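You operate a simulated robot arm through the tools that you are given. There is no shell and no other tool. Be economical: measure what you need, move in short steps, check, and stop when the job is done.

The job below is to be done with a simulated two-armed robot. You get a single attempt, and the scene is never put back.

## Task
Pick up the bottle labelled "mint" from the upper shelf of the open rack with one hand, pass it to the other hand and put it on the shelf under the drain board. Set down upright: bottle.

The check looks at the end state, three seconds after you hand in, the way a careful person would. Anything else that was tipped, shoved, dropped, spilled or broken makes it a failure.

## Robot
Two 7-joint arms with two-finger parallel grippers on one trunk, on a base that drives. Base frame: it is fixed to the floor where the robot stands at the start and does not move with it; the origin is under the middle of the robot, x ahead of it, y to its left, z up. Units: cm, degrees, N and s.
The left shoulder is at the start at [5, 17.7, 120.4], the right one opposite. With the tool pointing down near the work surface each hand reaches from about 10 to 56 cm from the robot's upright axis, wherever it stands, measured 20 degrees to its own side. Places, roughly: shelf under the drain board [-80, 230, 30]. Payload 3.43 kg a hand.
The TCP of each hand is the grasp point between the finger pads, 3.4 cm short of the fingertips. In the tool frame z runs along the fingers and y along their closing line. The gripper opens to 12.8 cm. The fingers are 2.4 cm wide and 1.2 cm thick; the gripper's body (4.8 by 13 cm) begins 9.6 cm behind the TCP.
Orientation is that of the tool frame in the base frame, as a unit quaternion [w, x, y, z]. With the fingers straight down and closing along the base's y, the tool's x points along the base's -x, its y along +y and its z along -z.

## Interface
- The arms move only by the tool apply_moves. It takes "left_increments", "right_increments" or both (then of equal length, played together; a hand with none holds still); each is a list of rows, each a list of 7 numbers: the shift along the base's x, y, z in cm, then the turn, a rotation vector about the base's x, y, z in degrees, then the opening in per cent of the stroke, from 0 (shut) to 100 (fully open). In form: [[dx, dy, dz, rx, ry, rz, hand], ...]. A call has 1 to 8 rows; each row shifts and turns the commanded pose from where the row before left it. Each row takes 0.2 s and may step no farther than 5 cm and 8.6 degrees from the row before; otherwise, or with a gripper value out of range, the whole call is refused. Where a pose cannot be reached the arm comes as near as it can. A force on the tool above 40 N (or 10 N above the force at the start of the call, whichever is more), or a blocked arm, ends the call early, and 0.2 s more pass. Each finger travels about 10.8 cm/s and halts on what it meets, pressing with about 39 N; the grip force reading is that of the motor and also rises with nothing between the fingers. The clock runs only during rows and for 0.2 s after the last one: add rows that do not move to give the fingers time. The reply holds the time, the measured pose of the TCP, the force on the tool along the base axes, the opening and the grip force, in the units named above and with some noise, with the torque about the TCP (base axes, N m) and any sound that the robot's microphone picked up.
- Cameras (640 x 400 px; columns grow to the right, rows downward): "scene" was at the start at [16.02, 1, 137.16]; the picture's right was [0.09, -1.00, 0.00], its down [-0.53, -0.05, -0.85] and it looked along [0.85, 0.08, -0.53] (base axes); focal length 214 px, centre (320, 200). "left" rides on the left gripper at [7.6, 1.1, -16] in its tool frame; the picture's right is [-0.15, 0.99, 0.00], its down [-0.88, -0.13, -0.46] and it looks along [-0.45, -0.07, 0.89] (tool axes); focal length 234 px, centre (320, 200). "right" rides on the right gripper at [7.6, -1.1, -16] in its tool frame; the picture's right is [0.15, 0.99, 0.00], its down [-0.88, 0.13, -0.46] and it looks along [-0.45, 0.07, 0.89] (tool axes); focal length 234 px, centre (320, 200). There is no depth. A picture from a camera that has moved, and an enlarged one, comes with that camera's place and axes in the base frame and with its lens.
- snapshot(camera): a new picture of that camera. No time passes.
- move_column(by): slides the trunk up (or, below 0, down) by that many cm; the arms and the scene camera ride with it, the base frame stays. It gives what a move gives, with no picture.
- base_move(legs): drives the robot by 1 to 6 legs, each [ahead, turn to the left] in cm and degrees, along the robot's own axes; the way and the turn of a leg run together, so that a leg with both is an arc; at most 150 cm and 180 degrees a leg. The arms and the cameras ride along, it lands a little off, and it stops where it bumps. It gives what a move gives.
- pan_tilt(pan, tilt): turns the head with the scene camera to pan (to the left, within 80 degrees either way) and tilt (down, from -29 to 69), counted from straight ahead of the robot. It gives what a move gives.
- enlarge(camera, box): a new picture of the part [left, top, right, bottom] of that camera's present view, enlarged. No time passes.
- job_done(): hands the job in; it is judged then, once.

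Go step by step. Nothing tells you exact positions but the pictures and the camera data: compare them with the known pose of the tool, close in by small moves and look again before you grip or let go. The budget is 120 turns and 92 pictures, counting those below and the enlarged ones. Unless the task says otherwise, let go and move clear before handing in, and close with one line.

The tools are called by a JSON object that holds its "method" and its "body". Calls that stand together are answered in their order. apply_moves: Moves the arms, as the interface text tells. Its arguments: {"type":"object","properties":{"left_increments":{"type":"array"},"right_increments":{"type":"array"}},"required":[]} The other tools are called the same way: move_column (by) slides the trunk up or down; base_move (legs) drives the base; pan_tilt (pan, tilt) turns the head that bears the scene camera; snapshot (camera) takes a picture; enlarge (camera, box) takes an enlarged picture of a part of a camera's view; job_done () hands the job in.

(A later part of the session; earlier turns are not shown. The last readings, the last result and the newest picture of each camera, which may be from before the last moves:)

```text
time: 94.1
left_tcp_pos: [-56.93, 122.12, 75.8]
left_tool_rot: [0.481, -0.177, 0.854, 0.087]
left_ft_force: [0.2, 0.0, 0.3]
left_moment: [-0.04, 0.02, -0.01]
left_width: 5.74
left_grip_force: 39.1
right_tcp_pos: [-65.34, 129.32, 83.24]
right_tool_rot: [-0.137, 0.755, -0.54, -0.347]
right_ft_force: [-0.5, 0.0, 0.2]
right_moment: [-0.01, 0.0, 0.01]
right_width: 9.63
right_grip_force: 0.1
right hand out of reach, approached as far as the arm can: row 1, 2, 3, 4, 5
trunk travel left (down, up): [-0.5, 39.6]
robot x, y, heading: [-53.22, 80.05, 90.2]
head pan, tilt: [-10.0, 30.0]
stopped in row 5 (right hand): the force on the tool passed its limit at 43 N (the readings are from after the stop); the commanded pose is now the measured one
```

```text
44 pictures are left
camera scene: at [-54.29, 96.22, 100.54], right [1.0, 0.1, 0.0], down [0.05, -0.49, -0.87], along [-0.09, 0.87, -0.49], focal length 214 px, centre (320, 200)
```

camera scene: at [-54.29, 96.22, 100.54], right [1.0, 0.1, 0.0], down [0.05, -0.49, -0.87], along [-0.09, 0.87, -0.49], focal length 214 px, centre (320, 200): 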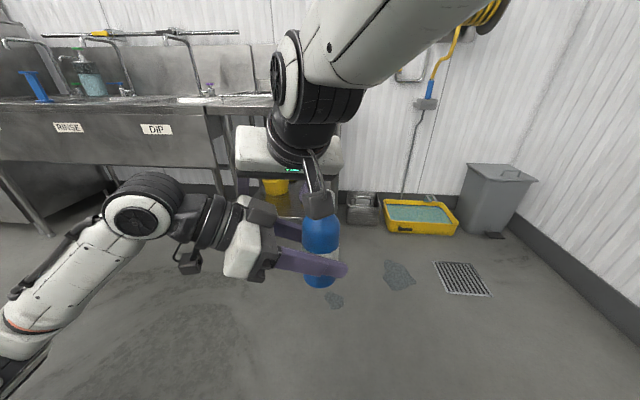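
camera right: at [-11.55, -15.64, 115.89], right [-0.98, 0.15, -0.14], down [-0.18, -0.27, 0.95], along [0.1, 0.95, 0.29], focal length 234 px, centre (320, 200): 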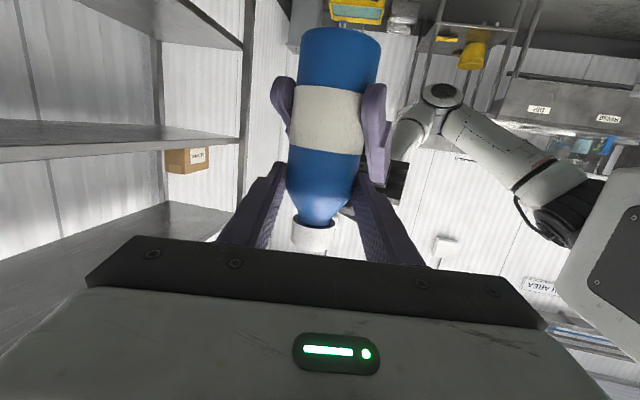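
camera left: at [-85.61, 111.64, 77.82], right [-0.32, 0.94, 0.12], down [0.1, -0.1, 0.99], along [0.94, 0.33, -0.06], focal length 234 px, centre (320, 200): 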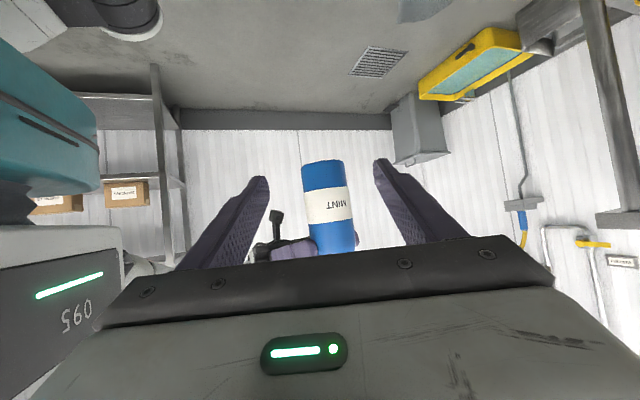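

The right arm drifted over the bottle and touched it, and the head was nudged too. I'll take the bottle straight down and clear with the left hand in small steps.

{"method": "apply_moves", "body": {"left_increments": [[0, 0, -1.5, 0, 0, 0, 20], [0, 0, -1.5, 0, 0, 0, 20], [0, 0, -1.5, 0, 0, 0, 20]]}}

{"method": "enlarge", "body": {"camera": "scene", "box": [220, 130, 420, 300]}}

```text
time: 94.9
left_tcp_pos: [-56.72, 122.3, 71.49]
left_tool_rot: [0.482, -0.176, 0.854, 0.088]
left_ft_force: [0.1, -0.3, -0.4]
left_moment: [-0.04, -0.01, 0.02]
left_width: 5.75
left_grip_force: 38.5
right_tcp_pos: [-65.46, 129.26, 83.11]
right_tool_rot: [-0.136, 0.755, -0.54, -0.347]
right_ft_force: [-0.9, 0.5, 0.9]
right_moment: [-0.02, -0.06, 0.02]
right_width: 9.62
right_grip_force: 0.1
trunk travel left (down, up): [-0.5, 39.6]
robot x, y, heading: [-53.46, 79.82, 90.4]
head pan, tilt: [-10.0, 30.0]
```

```text
2.35 times, centred on (320, 215) of scene
camera zoom: at [-54.32, 96.22, 100.56], right [1.0, 0.1, 0.0], down [0.05, -0.49, -0.87], along [-0.09, 0.87, -0.49], focal length 505 px, centre (320, 165)
```

zoom: 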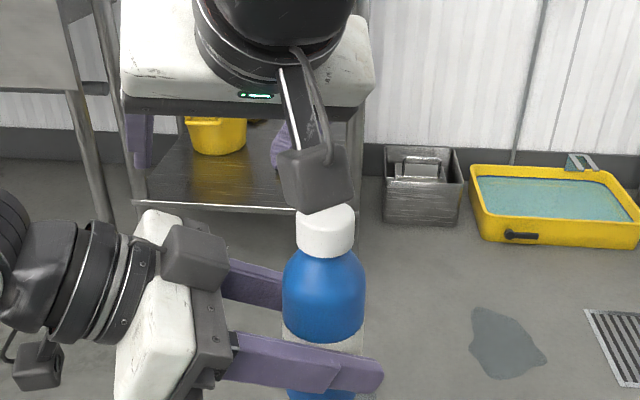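

{"method": "apply_moves", "body": {"left_increments": [[0, 0, -2, 0, 0, 0, 20], [0, 0, -2, 0, 0, 0, 20], [-1, -1, -2, 0, 0, 0, 20], [-2, -1, 0, 0, 0, 0, 20], [-2, -1, 0, 0, 0, 0, 20]]}}

{"method": "snapshot", "body": {"camera": "scene"}}

```text
time: 96.1
left_tcp_pos: [-61.81, 119.25, 65.55]
left_tool_rot: [0.482, -0.175, 0.854, 0.086]
left_ft_force: [-0.4, -0.1, 0.0]
left_moment: [-0.03, 0.02, 0.0]
left_width: 5.73
left_grip_force: 39.1
right_tcp_pos: [-65.63, 129.19, 83.21]
right_tool_rot: [-0.137, 0.755, -0.539, -0.347]
right_ft_force: [-0.1, 0.0, -0.3]
right_moment: [-0.01, 0.0, 0.03]
right_width: 9.58
right_grip_force: 0.0
trunk travel left (down, up): [-0.5, 39.6]
robot x, y, heading: [-53.27, 80.26, 90.1]
head pan, tilt: [-10.0, 30.0]
```

```text
42 pictures are left
camera scene: at [-54.32, 96.24, 100.6], right [1.0, 0.1, 0.0], down [0.05, -0.48, -0.87], along [-0.09, 0.87, -0.49], focal length 214 px, centre (320, 200)
```

scene: 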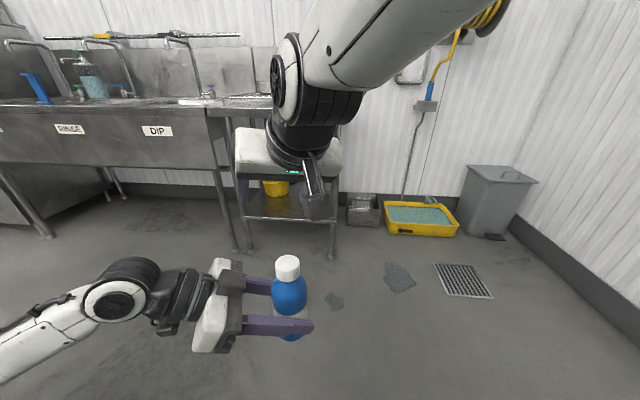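

The bottle is safe, upright and below the right hand. Now I'll move the right hand to the right, away from the head, in small checked steps while turning it toward forward.

{"method": "apply_moves", "body": {"right_increments": [[2.5, 0, 0.5, 0, 0, 0, 75], [2.5, 0, 0.5, 0, 0, -2, 75], [2.5, 0, 0, 0, 0, -4, 75], [2.5, 0, 0, 0, 0, -4, 75]]}}

{"method": "snapshot", "body": {"camera": "scene"}}

```text
time: 97.1
left_tcp_pos: [-61.66, 119.26, 65.38]
left_tool_rot: [0.481, -0.176, 0.854, 0.087]
left_ft_force: [0.0, 1.7, 0.4]
left_moment: [-0.02, -0.01, 0.02]
left_width: 5.7
left_grip_force: 38.5
right_tcp_pos: [-62.02, 128.3, 77.68]
right_tool_rot: [-0.138, 0.705, -0.6, -0.352]
right_ft_force: [-0.2, -1.1, -0.1]
right_moment: [-0.03, 0.0, 0.0]
right_width: 9.59
right_grip_force: 0.2
right hand out of reach, approached as far as the arm can: row 1, 2, 3, 4
trunk travel left (down, up): [-0.5, 39.6]
robot x, y, heading: [-53.42, 79.8, 90.1]
head pan, tilt: [-10.0, 30.0]
```

```text
41 pictures are left
camera scene: at [-53.76, 96.13, 100.09], right [1.0, 0.04, 0.0], down [0.02, -0.53, -0.84], along [-0.03, 0.84, -0.54], focal length 214 px, centre (320, 200)
```

scene: 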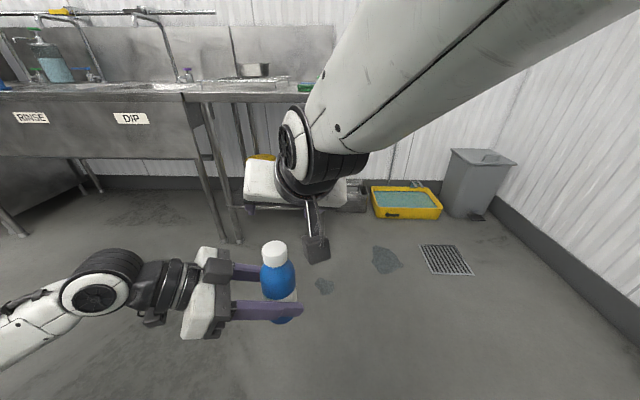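

{"method": "apply_moves", "body": {"right_increments": [[0, 3, 0.5, 0, 0, 0, 75], [0, 3, 0.5, 0, 0, 0, 75], [1, 3, 0, 0, 0, 0, 75], [1, 3, 0, 0, 0, 0, 75]]}}

{"method": "apply_moves", "body": {"right_increments": [[3, 0, 0, 0, 0, 0, 75], [3, 0, 0, 0, 0, 0, 75], [3, 0, 0, 0, 0, 0, 75], [3, 0, 0, 0, 0, 0, 75]]}}

{"method": "snapshot", "body": {"camera": "scene"}}

```text
time: 98.1
left_tcp_pos: [-61.9, 119.33, 65.41]
left_tool_rot: [0.481, -0.176, 0.854, 0.087]
left_ft_force: [0.1, -0.5, -0.6]
left_moment: [-0.01, -0.03, 0.01]
left_width: 5.71
left_grip_force: 39.2
right_tcp_pos: [-62.09, 128.24, 77.59]
right_tool_rot: [-0.137, 0.706, -0.598, -0.353]
right_ft_force: [0.2, 0.2, 0.7]
right_moment: [0.01, 0.0, -0.03]
right_width: 9.61
right_grip_force: 0.0
right hand out of reach, approached as far as the arm can: row 1, 2, 3, 4
trunk travel left (down, up): [-0.5, 39.6]
robot x, y, heading: [-53.36, 79.74, 90.2]
head pan, tilt: [-10.0, 30.0]
```

```text
time: 99.1
left_tcp_pos: [-61.81, 119.42, 65.63]
left_tool_rot: [0.482, -0.175, 0.854, 0.087]
left_ft_force: [-0.2, 0.3, 0.4]
left_moment: [-0.05, 0.03, 0.01]
left_width: 5.69
left_grip_force: 38.6
right_tcp_pos: [-61.38, 127.75, 76.67]
right_tool_rot: [-0.141, 0.712, -0.595, -0.346]
right_ft_force: [-0.3, -0.8, -0.3]
right_moment: [-0.02, 0.04, -0.01]
right_width: 9.57
right_grip_force: 0.2
right hand out of reach, approached as far as the arm can: row 1, 2, 3, 4
trunk travel left (down, up): [-0.5, 39.6]
robot x, y, heading: [-53.24, 79.85, 90.1]
head pan, tilt: [-10.0, 30.0]
```

```text
40 pictures are left
camera scene: at [-53.61, 96.12, 100.02], right [1.0, 0.02, 0.0], down [0.01, -0.54, -0.84], along [-0.02, 0.84, -0.54], focal length 214 px, centre (320, 200)
```

scene: 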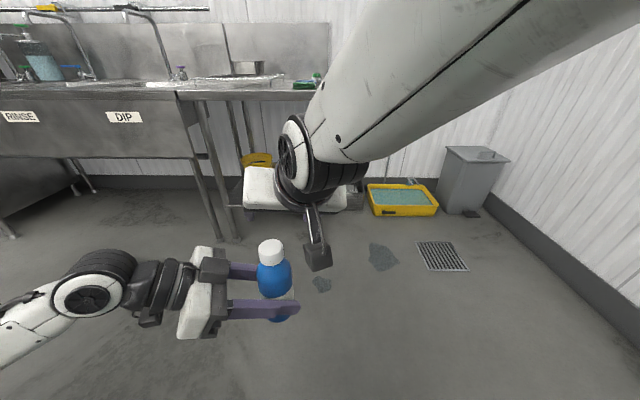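

{"method": "apply_moves", "body": {"right_increments": [[0, 0, 1, 0, 0, 8, 75], [0, 0, 1, 0, 0, 8, 75], [2, 0, 1, 0, 0, 8, 75], [2, 0, 1, 0, 0, 8, 75]]}}

```text
time: 100.1
left_tcp_pos: [-61.73, 119.3, 65.37]
left_tool_rot: [0.481, -0.176, 0.854, 0.088]
left_ft_force: [0.1, 0.4, -0.4]
left_moment: [0.03, -0.01, 0.02]
left_width: 5.7
left_grip_force: 38.4
right_tcp_pos: [-57.59, 127.6, 80.34]
right_tool_rot: [-0.044, 0.851, -0.371, -0.369]
right_ft_force: [-0.7, -0.5, 0.1]
right_moment: [0.02, -0.04, -0.01]
right_width: 9.59
right_grip_force: 0.1
trunk travel left (down, up): [-0.5, 39.6]
robot x, y, heading: [-53.44, 79.91, 90.3]
head pan, tilt: [-10.0, 30.0]
```

Turning left freed the wrist, so I'll continue away to the right.

{"method": "apply_moves", "body": {"right_increments": [[3, 0, 0.5, 0, 0, 0, 75], [3, 0, 0.5, 0, 0, 0, 75], [3, 0, 0.5, 0, 0, 0, 75], [3, 0, 0.5, 0, 0, 0, 75], [3, 0, 0, 0, 0, 0, 75], [3, 0, 0, 0, 0, 0, 75]]}}

{"method": "pan_tilt", "body": {"pan": -10, "tilt": 30}}

{"method": "snapshot", "body": {"camera": "scene"}}

```text
time: 101.5
left_tcp_pos: [-61.87, 119.4, 65.5]
left_tool_rot: [0.482, -0.175, 0.854, 0.087]
left_ft_force: [-0.3, 0.6, 0.0]
left_moment: [0.01, 0.04, 0.0]
left_width: 5.72
left_grip_force: 38.8
right_tcp_pos: [-55.43, 123.28, 79.82]
right_tool_rot: [-0.042, 0.85, -0.372, -0.37]
right_ft_force: [-0.5, 0.3, 0.2]
right_moment: [0.01, 0.02, 0.0]
right_width: 9.61
right_grip_force: 0.0
right hand out of reach, approached as far as the arm can: row 1, 2, 3, 4, 5, 6
trunk travel left (down, up): [-0.5, 39.6]
robot x, y, heading: [-53.54, 80.25, 90.4]
head pan, tilt: [-10.0, 30.0]
```

```text
time: 102.1
left_tcp_pos: [-61.81, 119.37, 65.59]
left_tool_rot: [0.482, -0.176, 0.854, 0.087]
left_ft_force: [-0.1, -0.6, -0.1]
left_moment: [0.0, 0.04, 0.03]
left_width: 5.7
left_grip_force: 38.7
right_tcp_pos: [-55.5, 123.21, 79.98]
right_tool_rot: [-0.044, 0.85, -0.373, -0.37]
right_ft_force: [0.7, -0.1, -0.1]
right_moment: [0.0, 0.0, -0.03]
right_width: 9.61
right_grip_force: 0.1
trunk travel left (down, up): [-0.5, 39.6]
robot x, y, heading: [-53.6, 79.72, 90.3]
head pan, tilt: [-10.0, 30.0]
```

```text
39 pictures are left
camera scene: at [-51.89, 96.11, 100.46], right [0.99, -0.17, 0.0], down [-0.08, -0.49, -0.87], along [0.15, 0.85, -0.5], focal length 214 px, centre (320, 200)
```

scene: 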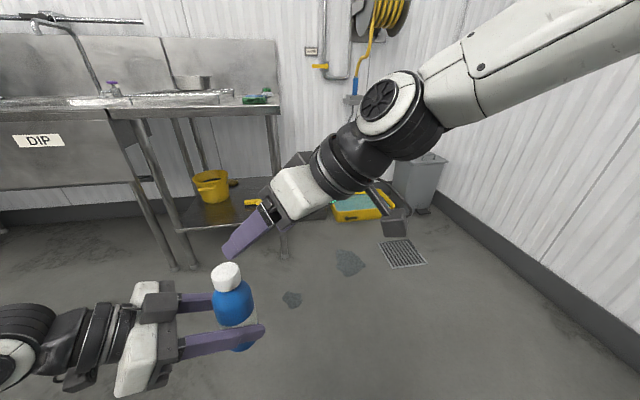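

The reachable yaw shifts with x, so I'll move right while turning the hand slightly clockwise.

{"method": "apply_moves", "body": {"right_increments": [[0, 0.5, 0.5, 0, 0, -6, 75], [1.5, 0.5, 0.5, 0, 0, -4, 75], [2.5, 0.5, 0.3, 0, 0, -2, 75], [2.5, 0, 0, 0, 0, -2, 75], [2.5, 0, 0, 0, 0, -2, 75]]}}

```text
time: 103.3
left_tcp_pos: [-61.83, 119.25, 65.21]
left_tool_rot: [0.479, -0.177, 0.856, 0.084]
left_ft_force: [2.4, -1.0, -13.1]
left_moment: [-0.14, 0.42, -0.2]
left_width: 5.72
left_grip_force: 39.1
right_tcp_pos: [-54.9, 122.31, 77.96]
right_tool_rot: [-0.095, 0.788, -0.487, -0.365]
right_ft_force: [-2.4, 0.5, 12.7]
right_moment: [-0.18, 0.77, 0.1]
right_width: 9.85
right_grip_force: 2.8
right hand out of reach, approached as far as the arm can: row 1, 2, 3, 4, 5
trunk travel left (down, up): [-0.5, 39.6]
robot x, y, heading: [-53.84, 80.48, 90.4]
head pan, tilt: [-10.0, 30.0]
```

The right hand is pressing lightly on the bottle side, so I'll move the left hand away down and left first.

{"method": "apply_moves", "body": {"left_increments": [[0, 0, -2, 0, 0, 0, 20], [-1, 0, -2, 0, 0, 0, 20], [-3, -1, 0, 0, 0, 0, 20], [-4, -1.5, 0, 0, 0, 0, 20], [-4, -1.5, 0, 0, 0, 0, 20], [-4, -1.5, 0, 0, 0, 0, 20]]}}

{"method": "snapshot", "body": {"camera": "scene"}}

```text
time: 104.5
left_tcp_pos: [-67.41, 114.9, 63.07]
left_tool_rot: [0.588, -0.142, 0.792, 0.079]
left_ft_force: [0.1, -0.3, -0.1]
left_moment: [0.0, -0.02, 0.03]
left_width: 5.68
left_grip_force: 38.7
right_tcp_pos: [-55.27, 121.79, 77.72]
right_tool_rot: [-0.094, 0.793, -0.484, -0.359]
right_ft_force: [-0.7, -0.4, -0.2]
right_moment: [-0.02, 0.02, -0.02]
right_width: 9.6
right_grip_force: 0.1
trunk travel left (down, up): [-0.5, 39.6]
robot x, y, heading: [-53.4, 79.83, 90.8]
head pan, tilt: [-10.0, 30.0]
stopped in row 6 (left hand): the arm was blocked; the commanded pose is now the measured one
```

```text
38 pictures are left
camera scene: at [-52.24, 95.73, 100.5], right [0.99, -0.16, 0.01], down [-0.07, -0.49, -0.87], along [0.14, 0.86, -0.5], focal length 214 px, centre (320, 200)
```

scene: 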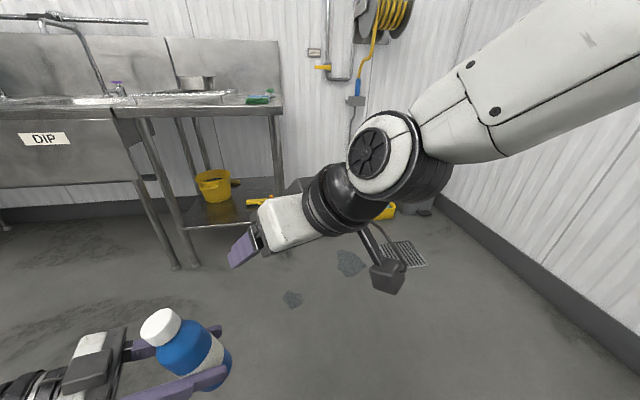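

{"method": "apply_moves", "body": {"left_increments": [[0, 3, 0.5, 0, 0, 0, 20], [-1, 3, 1, 0, 0, 0, 20], [-1, 3, 1, -2.1, 6.7, 0, 20], [-2, 2, 1, -2.1, 6.7, 0, 20]]}}

{"method": "snapshot", "body": {"camera": "scene"}}

```text
time: 105.5
left_tcp_pos: [-71.66, 125.9, 66.58]
left_tool_rot: [0.477, -0.153, 0.863, 0.065]
left_ft_force: [-0.7, -0.2, 0.3]
left_moment: [0.04, 0.0, 0.03]
left_width: 5.73
left_grip_force: 38.8
right_tcp_pos: [-54.84, 121.92, 77.71]
right_tool_rot: [-0.092, 0.791, -0.485, -0.362]
right_ft_force: [-0.5, -0.1, 0.2]
right_moment: [0.0, 0.03, -0.02]
right_width: 9.59
right_grip_force: 0.1
trunk travel left (down, up): [-0.5, 39.6]
robot x, y, heading: [-53.0, 79.68, 90.7]
head pan, tilt: [-10.0, 30.0]
```

```text
37 pictures are left
camera scene: at [-51.75, 95.97, 100.46], right [0.99, -0.16, 0.0], down [-0.08, -0.49, -0.87], along [0.14, 0.85, -0.5], focal length 214 px, centre (320, 200)
```

scene: 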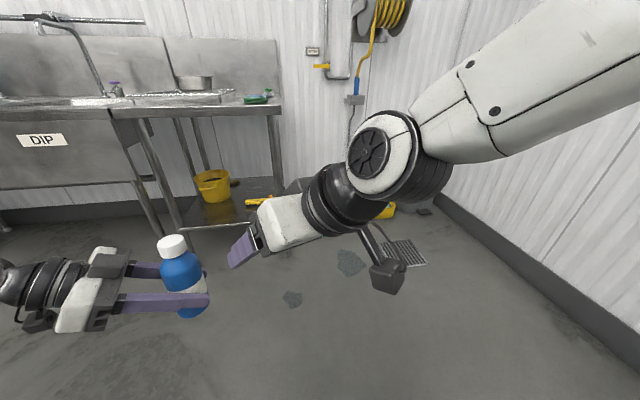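

Bottle safe. Now I'll reset the right arm toward its start-like tool-down posture, with space around it.

{"method": "apply_moves", "body": {"right_increments": [[1, 0, 0, -5.7, -5.6, 0, 75], [1, 0, 0, -5.7, -5.6, 0, 75], [1, -1, 0, -5.7, -5.6, 0, 75], [1, -1, 0, -5.7, -5.6, 0, 75], [1, -1, 0, -5.7, -5.6, 0, 75], [1, -1, 0, -2, -2, 0, 75]]}}

{"method": "snapshot", "body": {"camera": "scene"}}

```text
time: 106.9
left_tcp_pos: [-71.67, 125.91, 66.64]
left_tool_rot: [0.477, -0.154, 0.862, 0.067]
left_ft_force: [0.2, -0.2, 0.1]
left_moment: [0.0, 0.0, 0.02]
left_width: 5.7
left_grip_force: 39.0
right_tcp_pos: [-56.24, 114.64, 73.04]
right_tool_rot: [0.007, 0.849, -0.529, -0.019]
right_ft_force: [-0.1, 0.3, 0.9]
right_moment: [-0.04, 0.01, 0.01]
right_width: 9.6
right_grip_force: 0.1
right hand out of reach, approached as far as the arm can: row 1, 2, 3, 4, 5, 6
trunk travel left (down, up): [-0.5, 39.6]
robot x, y, heading: [-53.54, 80.09, 90.6]
head pan, tilt: [-10.0, 30.0]
```

```text
36 pictures are left
camera scene: at [-53.87, 96.07, 100.48], right [1.0, 0.07, 0.0], down [0.04, -0.5, -0.87], along [-0.06, 0.87, -0.5], focal length 214 px, centre (320, 200)
```

scene: 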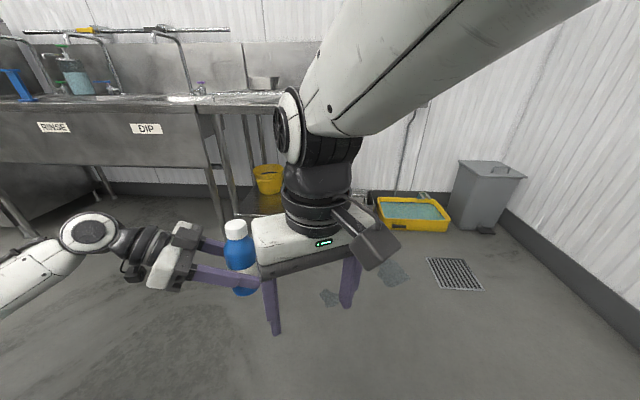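

{"method": "apply_moves", "body": {"right_increments": [[2, 0, -2, 0, 0, -4, 75], [2, 0, -2, 0, 0, -4, 75], [2, -0.5, -2, 0, 0, -4, 75], [2, -0.5, -2, 0, 0, -4, 75], [2, -0.5, -1, 0, 0, -4, 75], [2, -0.5, -1, 0, 0, -4, 75]]}}

{"method": "pan_tilt", "body": {"pan": -10, "tilt": 30}}

{"method": "snapshot", "body": {"camera": "scene"}}

```text
time: 108.3
left_tcp_pos: [-71.67, 125.91, 66.52]
left_tool_rot: [0.478, -0.154, 0.862, 0.067]
left_ft_force: [-0.2, 0.0, -0.2]
left_moment: [0.01, 0.04, 0.0]
left_width: 5.73
left_grip_force: 39.4
right_tcp_pos: [-47.26, 108.32, 62.26]
right_tool_rot: [-0.006, 0.726, -0.688, -0.006]
right_ft_force: [0.4, -0.2, -0.6]
right_moment: [0.0, 0.0, 0.02]
right_width: 9.6
right_grip_force: 0.0
right hand out of reach, approached as far as the arm can: row 1, 2, 3, 4, 5, 6
trunk travel left (down, up): [-0.5, 39.6]
robot x, y, heading: [-53.41, 79.75, 90.5]
head pan, tilt: [-10.0, 30.0]
```

```text
time: 108.9
left_tcp_pos: [-71.62, 125.95, 66.68]
left_tool_rot: [0.478, -0.154, 0.862, 0.066]
left_ft_force: [0.9, -0.7, 0.1]
left_moment: [-0.09, 0.01, -0.02]
left_width: 5.73
left_grip_force: 39.3
right_tcp_pos: [-47.24, 108.29, 62.31]
right_tool_rot: [-0.006, 0.726, -0.688, -0.006]
right_ft_force: [-0.1, -0.3, 0.1]
right_moment: [0.0, 0.04, 0.03]
right_width: 9.61
right_grip_force: 0.1
trunk travel left (down, up): [-0.5, 39.6]
robot x, y, heading: [-53.26, 79.81, 90.9]
head pan, tilt: [-10.0, 30.0]
```

```text
35 pictures are left
camera scene: at [-51.75, 95.97, 100.46], right [0.99, -0.16, 0.0], down [-0.08, -0.49, -0.87], along [0.14, 0.85, -0.5], focal length 214 px, centre (320, 200)
```

scene: 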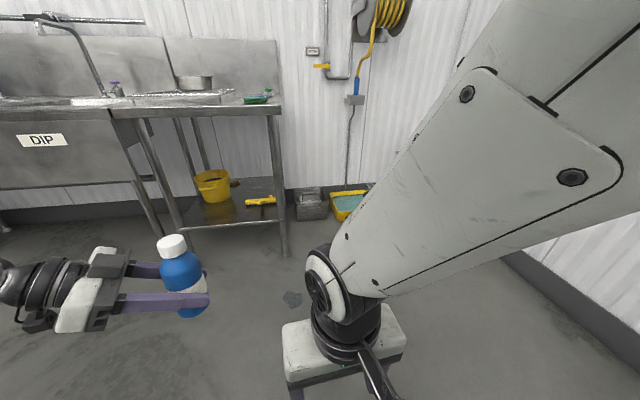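

The right arm is back on the path explored earlier. I'll go out to the right-front and pitch up to β≈45, where the left hand can bring the bottle to it.

{"method": "apply_moves", "body": {"right_increments": [[2.4, 2.3, 0, 0, 0, 0, 75], [2.4, 2.3, 0, 3, 0, 0, 75], [2.4, 2.3, 0, 5.5, 0, 0, 75], [2.4, 2.3, 0.5, 5.5, 0, 0, 75], [2.4, 2.3, 1, 5.5, 0, 0, 75], [2.4, 2.3, 1, 5.5, 0, 0, 75], [2.4, 1, 1.5, 6, 0, 0, 75], [2, 1, 1.5, 6, 0, 0, 75]]}}

{"method": "apply_moves", "body": {"right_increments": [[0, 0, 2, 3, 0, 0, 75], [0, 0, 2, 3, 0, 2, 75], [0, 0, 2, 0, 0, 4, 75], [0, 0, 2, 0, 0, 4, 75], [0, 0, 2, 0, 0, 4, 75]]}}

{"method": "snapshot", "body": {"camera": "scene"}}

```text
time: 110.7
left_tcp_pos: [-71.6, 125.96, 66.62]
left_tool_rot: [0.478, -0.153, 0.863, 0.065]
left_ft_force: [-0.3, -0.2, -0.3]
left_moment: [-0.01, -0.02, 0.0]
left_width: 5.72
left_grip_force: 39.3
right_tcp_pos: [-42.57, 116.57, 63.55]
right_tool_rot: [-0.214, 0.694, -0.658, -0.2]
right_ft_force: [-0.3, -0.5, 0.0]
right_moment: [0.01, -0.02, -0.02]
right_width: 9.59
right_grip_force: 0.0
right hand out of reach, approached as far as the arm can: row 1, 2, 3, 4, 5, 6, 7, 8
trunk travel left (down, up): [-0.5, 39.6]
robot x, y, heading: [-53.45, 79.81, 90.4]
head pan, tilt: [-10.0, 30.0]
```

```text
time: 111.9
left_tcp_pos: [-71.57, 125.98, 66.54]
left_tool_rot: [0.478, -0.154, 0.862, 0.066]
left_ft_force: [-0.2, 0.2, 0.2]
left_moment: [-0.01, 0.0, 0.01]
left_width: 5.73
left_grip_force: 39.1
right_tcp_pos: [-43.85, 118.26, 73.6]
right_tool_rot: [-0.218, 0.755, -0.559, -0.264]
right_ft_force: [-0.3, -0.5, 1.0]
right_moment: [0.0, 0.0, 0.01]
right_width: 9.61
right_grip_force: 0.0
right hand out of reach, approached as far as the arm can: row 1, 2, 3
trunk travel left (down, up): [-0.5, 39.6]
robot x, y, heading: [-53.12, 79.72, 90.7]
head pan, tilt: [-10.0, 30.0]
```

```text
34 pictures are left
camera scene: at [-51.75, 95.97, 100.45], right [0.99, -0.16, 0.0], down [-0.08, -0.49, -0.87], along [0.14, 0.85, -0.5], focal length 214 px, centre (320, 200)
```

scene: 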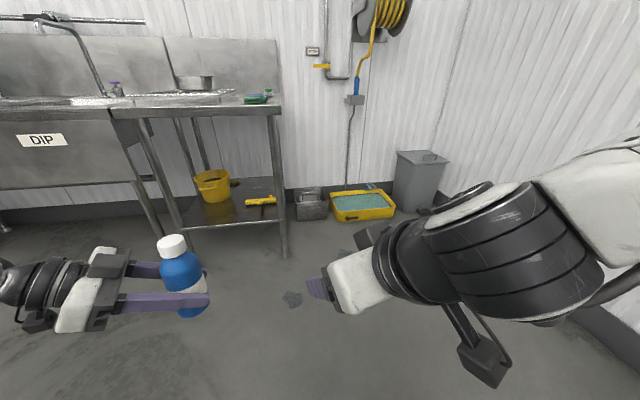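

The right hand is at β≈50 near the bottle. Before re-gripping I'll rehearse the path to the placing pose with it empty.

{"method": "apply_moves", "body": {"right_increments": [[3, 0, 0, 0, 0, -2, 75], [3, 0.5, 0, 0, 0, -2, 75], [3, 0.5, 0, 0, 0, -4, 75], [3, 0.5, 0, 0, 0, -4, 75], [3, 0.5, -1, 0, 0, -5, 75], [3, 0, -1, 0, 0, -5, 75], [3, 0, -2, 0, 0, -5, 75], [3, 0, -2, 0, 0, -5, 75]]}}

{"method": "apply_moves", "body": {"right_increments": [[3, 0, -2.5, 0, 0, -5, 75], [3, 0, -2.5, 0, 0, -5, 75], [3, 0, -2.5, 0, 0, -5, 75], [3, 0, -2.5, 0, 0, -5, 75], [3, 0, -2.5, 0, 0, -5, 75], [3, 0, -2.5, 0, 0, -5, 75], [2, 0, -2.5, 0, 0, -4, 75], [1, 0, -2.5, 0, 0, -4, 75]]}}

```text
time: 113.7
left_tcp_pos: [-71.69, 125.97, 66.53]
left_tool_rot: [0.478, -0.153, 0.863, 0.066]
left_ft_force: [0.7, -0.8, -0.2]
left_moment: [0.03, -0.05, 0.01]
left_width: 5.73
left_grip_force: 38.9
right_tcp_pos: [-20.34, 121.86, 68.5]
right_tool_rot: [0.283, -0.573, 0.745, 0.193]
right_ft_force: [0.8, -0.1, -1.0]
right_moment: [0.01, 0.0, 0.0]
right_width: 9.6
right_grip_force: 0.1
right hand out of reach, approached as far as the arm can: row 1, 2, 6
trunk travel left (down, up): [-0.5, 39.6]
robot x, y, heading: [-53.4, 80.0, 90.4]
head pan, tilt: [-10.0, 30.0]
```

```text
time: 115.5
left_tcp_pos: [-71.56, 125.98, 66.66]
left_tool_rot: [0.478, -0.153, 0.862, 0.066]
left_ft_force: [-0.4, 0.3, 0.1]
left_moment: [-0.04, 0.0, 0.0]
left_width: 5.74
left_grip_force: 38.5
right_tcp_pos: [0.47, 121.61, 48.21]
right_tool_rot: [0.332, -0.298, 0.89, 0.092]
right_ft_force: [-1.3, 0.3, 0.3]
right_moment: [-0.02, -0.01, 0.01]
right_width: 9.61
right_grip_force: 0.0
trunk travel left (down, up): [-0.5, 39.6]
robot x, y, heading: [-53.37, 79.88, 91.0]
head pan, tilt: [-10.0, 30.0]
```

The path works. Next check is how low it goes at this 50° tilt, then I'll return along it.

{"method": "apply_moves", "body": {"right_increments": [[0, 0, -1.5, 0, 0, 0, 75], [0, 0, -1.5, 0, 0, 0, 75], [0, 0, -1.5, 0, 0, 0, 75]]}}

{"method": "pan_tilt", "body": {"pan": -45, "tilt": 35}}

{"method": "snapshot", "body": {"camera": "scene"}}

```text
time: 116.3
left_tcp_pos: [-71.8, 125.9, 66.64]
left_tool_rot: [0.478, -0.154, 0.862, 0.066]
left_ft_force: [0.0, -0.4, 0.8]
left_moment: [-0.02, -0.03, -0.01]
left_width: 5.7
left_grip_force: 39.2
right_tcp_pos: [0.44, 121.66, 43.78]
right_tool_rot: [0.332, -0.298, 0.89, 0.091]
right_ft_force: [1.2, -0.6, 0.1]
right_moment: [-0.02, -0.01, 0.02]
right_width: 9.62
right_grip_force: 0.0
trunk travel left (down, up): [-0.5, 39.6]
robot x, y, heading: [-53.06, 79.52, 90.3]
head pan, tilt: [-10.0, 30.0]
```

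```text
time: 117.3
left_tcp_pos: [-71.71, 125.9, 66.66]
left_tool_rot: [0.477, -0.154, 0.863, 0.067]
left_ft_force: [-0.5, -0.6, 0.0]
left_moment: [0.03, -0.03, 0.0]
left_width: 5.74
left_grip_force: 39.2
right_tcp_pos: [0.51, 121.67, 43.92]
right_tool_rot: [0.332, -0.297, 0.891, 0.091]
right_ft_force: [0.6, -0.2, 0.8]
right_moment: [-0.02, 0.01, -0.02]
right_width: 9.63
right_grip_force: 0.0
trunk travel left (down, up): [-0.5, 39.6]
robot x, y, heading: [-53.23, 79.49, 90.6]
head pan, tilt: [-45.0, 35.0]
```

```text
33 pictures are left
camera scene: at [-47.07, 93.34, 99.68], right [0.71, -0.7, 0.0], down [-0.4, -0.41, -0.82], along [0.57, 0.59, -0.57], focal length 214 px, centre (320, 200)
```

scene: 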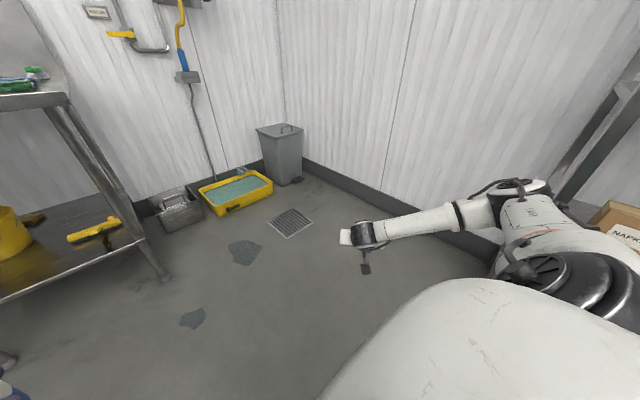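

The arm is now in a much better elbow-low configuration. I'll test going even lower, since a body grip would be more secure than the cap.

{"method": "apply_moves", "body": {"right_increments": [[0, 0, -2, 0, 0, 0, 75], [0, 0, -2, 0, 0, 0, 75], [0, 0, -2, 0, 0, 0, 75]]}}

```text
time: 118.1
left_tcp_pos: [-71.76, 125.96, 66.59]
left_tool_rot: [0.478, -0.153, 0.863, 0.065]
left_ft_force: [-0.2, 0.1, 0.2]
left_moment: [-0.01, -0.01, -0.04]
left_width: 5.74
left_grip_force: 39.2
right_tcp_pos: [0.54, 121.87, 37.85]
right_tool_rot: [0.331, -0.299, 0.89, 0.092]
right_ft_force: [-0.2, 0.1, -0.1]
right_moment: [0.02, 0.0, 0.0]
right_width: 9.6
right_grip_force: 0.0
trunk travel left (down, up): [-0.5, 39.6]
robot x, y, heading: [-53.33, 79.87, 90.7]
head pan, tilt: [-45.0, 35.0]
```

It reaches z≈38 easily, so a body grip at β≈50 is feasible. I'll return the right hand along the same path to the meeting place.

{"method": "apply_moves", "body": {"right_increments": [[-1, 0, 4, 0, 0, 4, 75], [-2, 0, 4, 0, 0, 4, 75], [-3, 0, 3.5, 0, 0, 5, 75], [-3, 0, 3.5, 0, 0, 5, 75], [-3, 0, 3.5, 0, 0, 5, 75], [-3, 0, 3.5, 0, 0, 5, 75], [-3, 0, 3.5, 0, 0, 5, 75], [-3, 0, 3.5, 0, 0, 5, 75]]}}

{"method": "apply_moves", "body": {"right_increments": [[-3, 0, 1.5, 0, 0, 5, 75], [-3, 0, 1.5, 0, 0, 5, 75], [-3, 0, 1.5, 0, 0, 4, 75], [-3, 0, 1, 0, 0, 3, 75], [-3, 0, 0.5, 0, 0, 3, 75]]}}

{"method": "pan_tilt", "body": {"pan": -10, "tilt": 30}}

{"method": "snapshot", "body": {"camera": "scene"}}

```text
time: 119.9
left_tcp_pos: [-71.61, 125.89, 66.58]
left_tool_rot: [0.478, -0.153, 0.863, 0.066]
left_ft_force: [0.0, 0.2, -0.2]
left_moment: [0.0, 0.03, 0.02]
left_width: 5.71
left_grip_force: 38.5
right_tcp_pos: [-20.41, 121.78, 66.94]
right_tool_rot: [0.282, -0.574, 0.744, 0.194]
right_ft_force: [1.1, -0.8, -0.4]
right_moment: [0.01, 0.01, 0.0]
right_width: 9.59
right_grip_force: 0.0
trunk travel left (down, up): [-0.5, 39.6]
robot x, y, heading: [-53.37, 79.95, 90.5]
head pan, tilt: [-45.0, 35.0]
```

```text
time: 121.1
left_tcp_pos: [-71.74, 125.94, 66.52]
left_tool_rot: [0.478, -0.154, 0.862, 0.066]
left_ft_force: [-0.2, -0.2, 0.2]
left_moment: [-0.01, 0.0, -0.02]
left_width: 5.73
left_grip_force: 38.7
right_tcp_pos: [-35.35, 122.07, 73.07]
right_tool_rot: [-0.246, 0.693, -0.634, -0.24]
right_ft_force: [0.3, -0.3, -0.3]
right_moment: [-0.02, 0.04, -0.04]
right_width: 9.61
right_grip_force: 0.1
right hand out of reach, approached as far as the arm can: row 1
trunk travel left (down, up): [-0.5, 39.6]
robot x, y, heading: [-53.3, 80.09, 90.7]
head pan, tilt: [-45.0, 35.0]
```

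```text
time: 122.2
left_tcp_pos: [-71.72, 125.92, 66.57]
left_tool_rot: [0.478, -0.154, 0.862, 0.066]
left_ft_force: [0.4, -0.3, 0.0]
left_moment: [0.02, 0.0, 0.01]
left_width: 5.71
left_grip_force: 38.5
right_tcp_pos: [-35.35, 122.09, 73.15]
right_tool_rot: [-0.243, 0.693, -0.634, -0.242]
right_ft_force: [0.5, 0.4, 0.5]
right_moment: [-0.01, 0.0, -0.03]
right_width: 9.58
right_grip_force: 0.0
trunk travel left (down, up): [-0.5, 39.6]
robot x, y, heading: [-53.47, 79.58, 90.7]
head pan, tilt: [-10.0, 30.0]
```

```text
32 pictures are left
camera scene: at [-51.74, 95.96, 100.46], right [0.99, -0.16, 0.0], down [-0.08, -0.49, -0.87], along [0.14, 0.85, -0.5], focal length 214 px, centre (320, 200)
```

scene: 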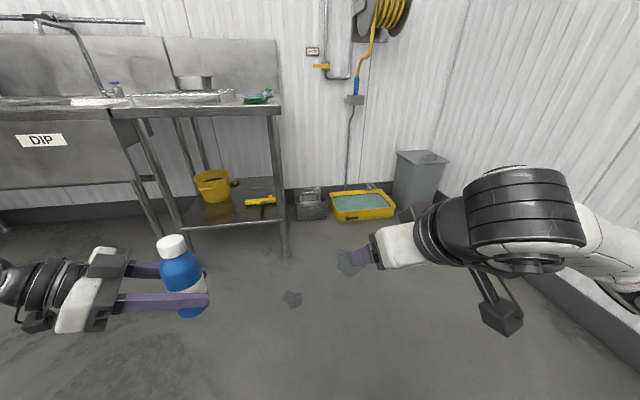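

{"method": "apply_moves", "body": {"left_increments": [[0, 0, 0, 0.6, -1.7, 0, 20]]}}

{"method": "enlarge", "body": {"camera": "scene", "box": [110, 220, 270, 340]}}

{"method": "snapshot", "body": {"camera": "left"}}

```text
time: 122.5
left_tcp_pos: [-71.66, 126.09, 66.57]
left_tool_rot: [0.492, -0.152, 0.855, 0.068]
left_ft_force: [0.4, 0.1, -0.3]
left_moment: [0.02, 0.01, -0.05]
left_width: 5.73
left_grip_force: 39.0
right_tcp_pos: [-35.33, 122.14, 73.07]
right_tool_rot: [-0.245, 0.693, -0.634, -0.241]
right_ft_force: [-0.5, -0.2, 0.1]
right_moment: [-0.01, -0.01, -0.01]
right_width: 9.58
right_grip_force: 0.0
trunk travel left (down, up): [-0.5, 39.6]
robot x, y, heading: [-53.26, 79.9, 90.6]
head pan, tilt: [-10.0, 30.0]
```

```text
3.33 times, centred on (190, 280) of scene
camera zoom: at [-51.75, 95.97, 100.46], right [0.99, -0.16, 0.0], down [-0.08, -0.49, -0.87], along [0.14, 0.85, -0.5], focal length 715 px, centre (753, -67)
```

zoom: 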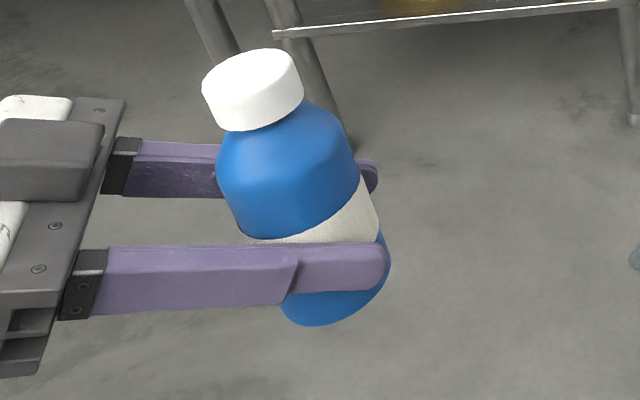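

```text
30 pictures are left
camera left: at [-88.68, 121.3, 68.07], right [-0.26, 0.96, 0.09], down [0.08, -0.08, 0.99], along [0.96, 0.26, -0.06], focal length 234 px, centre (320, 200)
```

left: 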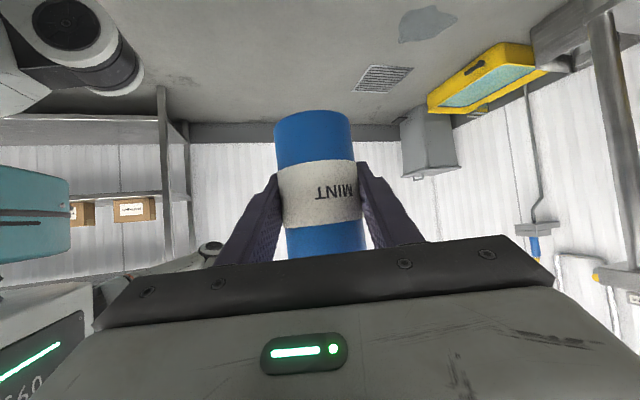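

The bottle leans about 2–3°, and its base is roughly 5 cm below the left TCP. I'll level it, raise the right hand, and start bringing the bottle under it.

{"method": "apply_moves", "body": {"right_increments": [[0, 0, 2.8, 0, 0, 0, 75], [0, 0, 2.8, 0, 0, 0, 75], [0, 0, 2.8, 0, 0, 0, 75], [0, 0, 2.8, 0, 0, 0, 75]], "left_increments": [[1, 0, 0.3, 0.8, -2.4, 0, 20], [3, 0, 0.3, 0, 0, 0, 20], [3, 0, 0.3, 0, 0, 0, 20], [3, 0, 0.3, 0, 0, 0, 20]]}}

{"method": "apply_moves", "body": {"left_increments": [[4, -0.4, 0, 0, 0, 0, 20], [4, -0.4, 0, 0, 0, 0, 20], [4, -0.4, 0, 0, 0, 0, 20], [3, -0.4, 0, 0, 0, 0, 20]]}}

{"method": "snapshot", "body": {"camera": "scene"}}

```text
time: 123.5
left_tcp_pos: [-61.57, 126.02, 67.72]
left_tool_rot: [0.51, -0.15, 0.844, 0.072]
left_ft_force: [-0.8, 0.2, -0.1]
left_moment: [-0.02, -0.01, 0.02]
left_width: 5.71
left_grip_force: 38.9
right_tcp_pos: [-35.44, 122.16, 84.25]
right_tool_rot: [-0.244, 0.694, -0.633, -0.242]
right_ft_force: [-0.3, 0.0, 0.2]
right_moment: [0.01, 0.02, -0.04]
right_width: 9.61
right_grip_force: 0.0
trunk travel left (down, up): [-0.5, 39.6]
robot x, y, heading: [-53.29, 79.99, 90.5]
head pan, tilt: [-10.0, 30.0]
```

```text
time: 124.5
left_tcp_pos: [-46.66, 124.38, 67.79]
left_tool_rot: [0.51, -0.15, 0.844, 0.072]
left_ft_force: [0.2, -0.2, 0.1]
left_moment: [0.02, 0.0, 0.02]
left_width: 5.7
left_grip_force: 39.0
right_tcp_pos: [-35.27, 122.25, 84.26]
right_tool_rot: [-0.244, 0.693, -0.634, -0.241]
right_ft_force: [0.0, -0.2, -0.6]
right_moment: [-0.01, -0.03, -0.02]
right_width: 9.6
right_grip_force: 0.0
trunk travel left (down, up): [-0.5, 39.6]
robot x, y, heading: [-53.22, 79.74, 90.5]
head pan, tilt: [-10.0, 30.0]
```

```text
29 pictures are left
camera scene: at [-51.75, 95.96, 100.46], right [0.99, -0.16, 0.0], down [-0.08, -0.49, -0.87], along [0.14, 0.85, -0.5], focal length 214 px, centre (320, 200)
```

scene: 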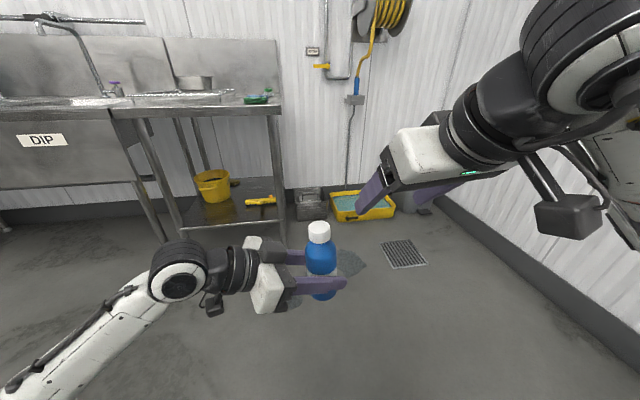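

{"method": "enlarge", "body": {"camera": "scene", "box": [240, 190, 400, 310]}}

```text
3.33 times, centred on (320, 250) of scene
camera zoom: at [-51.75, 95.96, 100.46], right [0.99, -0.16, 0.0], down [-0.08, -0.49, -0.87], along [0.14, 0.85, -0.5], focal length 715 px, centre (320, 33)
```

zoom: 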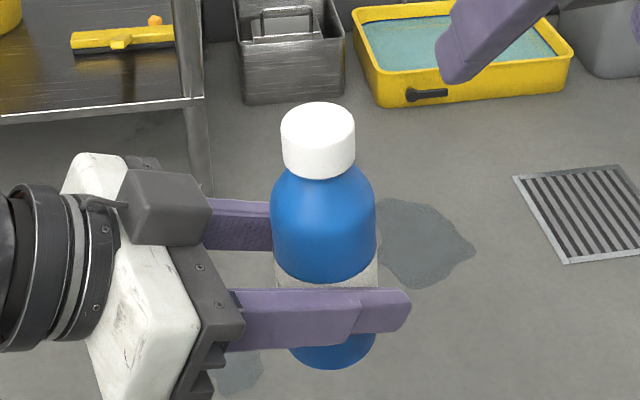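

I'll correct the small lean (about 3°) and move the bottle under the right hand.

{"method": "apply_moves", "body": {"left_increments": [[2, -0.3, 0, -0.9, 2.85, 0, 20], [3, -0.4, 0, 0, 0, 0, 20], [3, -0.4, 0, 0, 0, 0, 20], [3, -0.3, 0, 0, 0, 0, 20]]}}

{"method": "snapshot", "body": {"camera": "right"}}

{"method": "enlarge", "body": {"camera": "scene", "box": [300, 150, 460, 290]}}

```text
time: 125.5
left_tcp_pos: [-35.66, 122.95, 67.66]
left_tool_rot: [0.487, -0.153, 0.857, 0.068]
left_ft_force: [-0.4, 0.2, 0.6]
left_moment: [-0.02, -0.04, 0.02]
left_width: 5.74
left_grip_force: 39.4
right_tcp_pos: [-35.29, 122.36, 84.22]
right_tool_rot: [-0.243, 0.694, -0.633, -0.242]
right_ft_force: [-0.3, 0.6, -1.0]
right_moment: [0.0, -0.02, 0.01]
right_width: 9.58
right_grip_force: 0.1
trunk travel left (down, up): [-0.5, 39.6]
robot x, y, heading: [-53.28, 80.0, 90.8]
head pan, tilt: [-10.0, 30.0]
```

```text
27 pictures are left
camera right: at [-33.18, 106.31, 91.57], right [-0.97, -0.19, -0.13], down [-0.19, 0.37, 0.91], along [-0.12, 0.91, -0.39], focal length 234 px, centre (320, 200)
```

right: 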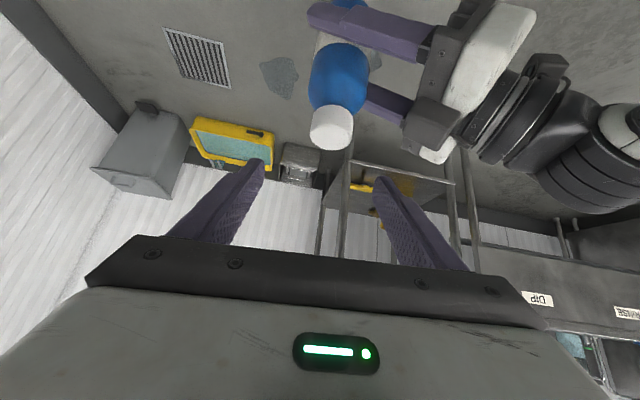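

```text
2.86 times, centred on (380, 220) of scene
camera zoom: at [-51.75, 95.97, 100.46], right [0.99, -0.16, 0.0], down [-0.08, -0.49, -0.87], along [0.14, 0.85, -0.5], focal length 613 px, centre (149, 143)
```

zoom: 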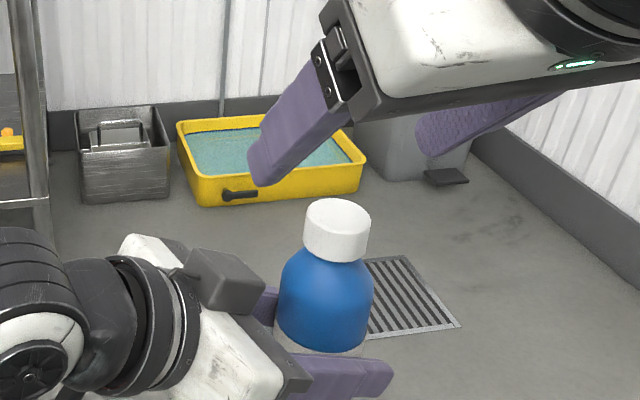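

The triangulation agrees: bottle axis (-35.4, 123.1), base z≈62.6. I'm lowering the right hand straight over the bottle.

{"method": "apply_moves", "body": {"right_increments": [[0, 0, -2.3, 0, 0, 0, 72], [0, 0, -2.3, 0, 0, 0, 72], [0, 0, -2.3, 0, 0, 0, 72], [0, 0, -2.3, 0, 0, 0, 72], [0, -0.2, -2.2, 0, 0, 0, 72]]}}

{"method": "snapshot", "body": {"camera": "right"}}

{"method": "enlarge", "body": {"camera": "scene", "box": [300, 170, 460, 290]}}

```text
time: 126.8
left_tcp_pos: [-35.96, 123.21, 67.04]
left_tool_rot: [0.481, -0.157, 0.86, 0.067]
left_ft_force: [-10.0, 8.2, -27.8]
left_moment: [-0.75, -1.8, -0.28]
left_width: 5.7
left_grip_force: 39.3
right_tcp_pos: [-35.28, 122.27, 73.07]
right_tool_rot: [-0.248, 0.691, -0.634, -0.244]
right_ft_force: [9.9, -8.2, 28.3]
right_moment: [0.48, 1.39, 0.23]
right_width: 8.64
right_grip_force: 0.0
trunk travel left (down, up): [-0.5, 39.6]
robot x, y, heading: [-53.11, 79.86, 90.5]
head pan, tilt: [-10.0, 30.0]
```

```text
25 pictures are left
camera right: at [-33.12, 106.07, 80.22], right [-0.97, -0.18, -0.13], down [-0.19, 0.36, 0.92], along [-0.12, 0.92, -0.38], focal length 234 px, centre (320, 200)
```

right: 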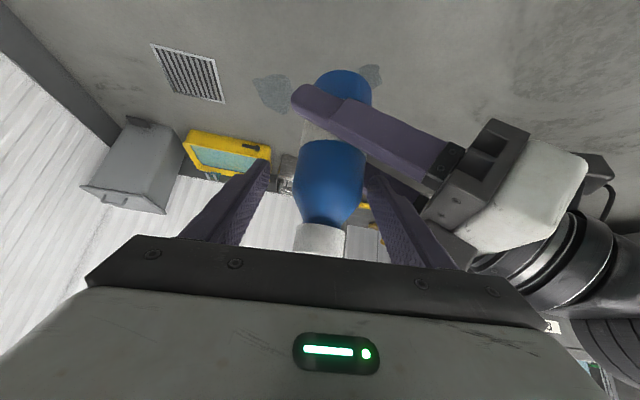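

```text
3.33 times, centred on (380, 230) of scene
camera zoom: at [-51.74, 95.96, 100.46], right [0.99, -0.16, 0.0], down [-0.08, -0.49, -0.87], along [0.14, 0.85, -0.5], focal length 715 px, centre (120, 100)
```

zoom: 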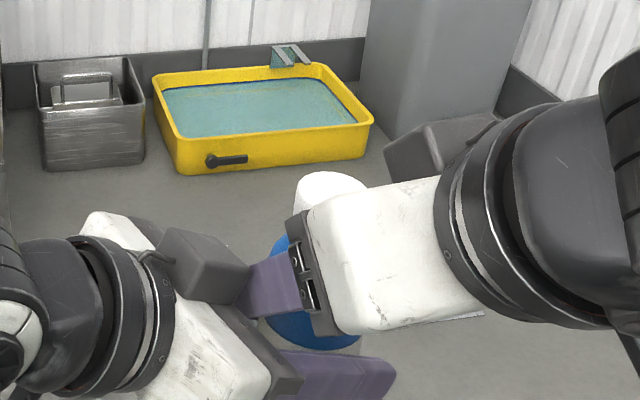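

The right finger touched the housing on top of the left gripper. I'll lift 1.5 cm, narrow the opening, and lower again slightly.

{"method": "apply_moves", "body": {"right_increments": [[0, 0, 1.5, 0, 0, 0, 72], [0, 0, 0, 0, 0, 0, 58], [0, 0, 0, 0, 0, 0, 57], [0, 0, -0.7, 0, 0, 0, 57]]}}

{"method": "snapshot", "body": {"camera": "right"}}

```text
time: 127.8
left_tcp_pos: [-35.53, 122.98, 67.72]
left_tool_rot: [0.488, -0.151, 0.857, 0.068]
left_ft_force: [-0.4, 1.2, -2.0]
left_moment: [-0.06, -0.07, -0.02]
left_width: 5.71
left_grip_force: 39.1
right_tcp_pos: [-35.26, 122.08, 73.59]
right_tool_rot: [-0.245, 0.694, -0.633, -0.241]
right_ft_force: [0.6, -0.3, 1.3]
right_moment: [0.03, 0.05, 0.01]
right_width: 7.26
right_grip_force: 0.1
trunk travel left (down, up): [-0.5, 39.6]
robot x, y, heading: [-53.07, 79.84, 90.5]
head pan, tilt: [-10.0, 30.0]
```

```text
23 pictures are left
camera right: at [-33.17, 106.12, 80.94], right [-0.97, -0.19, -0.13], down [-0.19, 0.37, 0.91], along [-0.12, 0.91, -0.39], focal length 234 px, centre (320, 200)
```

right: 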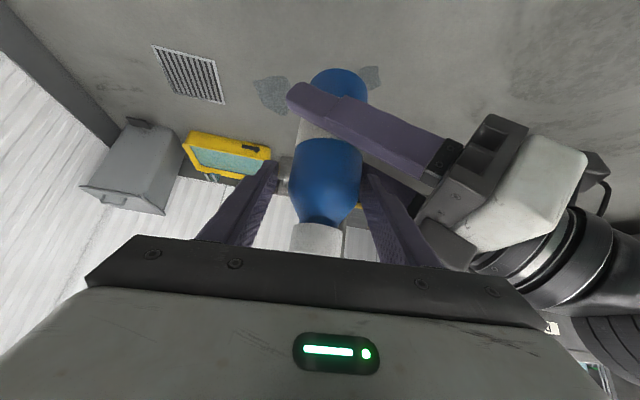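

{"method": "apply_moves", "body": {"right_increments": [[0, 0, 0, 0, 0, 0, 50], [0, 0, -0.6, 0, 0, 0, 50], [0, 0, 0, 0, 0, 0, 40], [0, 0, 0, 0, 0, 0, 20], [0, 0, 0, 0, 0, 0, 20]]}}

{"method": "snapshot", "body": {"camera": "right"}}

```text
time: 128.9
left_tcp_pos: [-35.64, 122.91, 67.59]
left_tool_rot: [0.487, -0.153, 0.857, 0.069]
left_ft_force: [24.6, 6.6, -13.6]
left_moment: [-0.21, 0.13, -0.15]
left_width: 5.72
left_grip_force: 39.4
right_tcp_pos: [-35.6, 122.13, 73.09]
right_tool_rot: [-0.242, 0.694, -0.632, -0.246]
right_ft_force: [-25.5, -6.6, 14.3]
right_moment: [0.0, 1.2, 0.37]
right_width: 5.8
right_grip_force: 38.7
trunk travel left (down, up): [-0.5, 39.6]
robot x, y, heading: [-52.98, 79.95, 90.4]
head pan, tilt: [-10.0, 30.0]
```

```text
22 pictures are left
camera right: at [-33.28, 106.09, 80.36], right [-0.97, -0.2, -0.12], down [-0.18, 0.36, 0.91], along [-0.14, 0.91, -0.39], focal length 234 px, centre (320, 200)
```

right: 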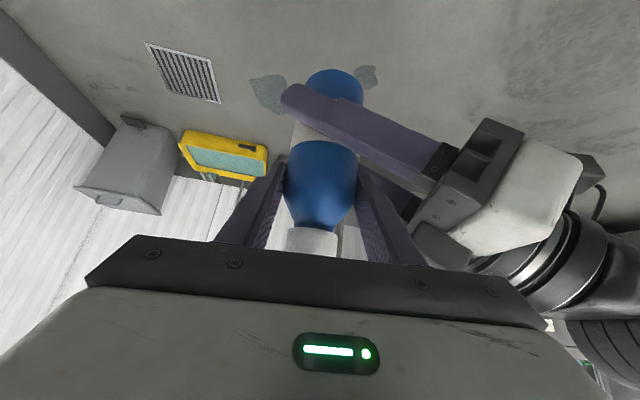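

Gripped, but there is a sideways strain, so I'll relieve it with a small shift.

{"method": "apply_moves", "body": {"right_increments": [[-0.3, 0, 0.2, 0, 0, 0, 20], [-0.2, 0, 0.1, 0, 0, 0, 20], [0, 0, 0, 0, 0, 0, 20]]}}

```text
time: 129.8
left_tcp_pos: [-35.64, 122.98, 67.78]
left_tool_rot: [0.488, -0.153, 0.856, 0.069]
left_ft_force: [-0.1, -4.3, -7.4]
left_moment: [-0.69, -1.51, 0.06]
left_width: 5.73
left_grip_force: 39.2
right_tcp_pos: [-35.73, 122.06, 73.27]
right_tool_rot: [-0.246, 0.691, -0.636, -0.24]
right_ft_force: [1.0, 5.1, 5.6]
right_moment: [0.99, 1.52, -0.04]
right_width: 5.79
right_grip_force: 38.8
trunk travel left (down, up): [-0.5, 39.6]
robot x, y, heading: [-53.0, 80.25, 90.6]
head pan, tilt: [-10.0, 30.0]
```

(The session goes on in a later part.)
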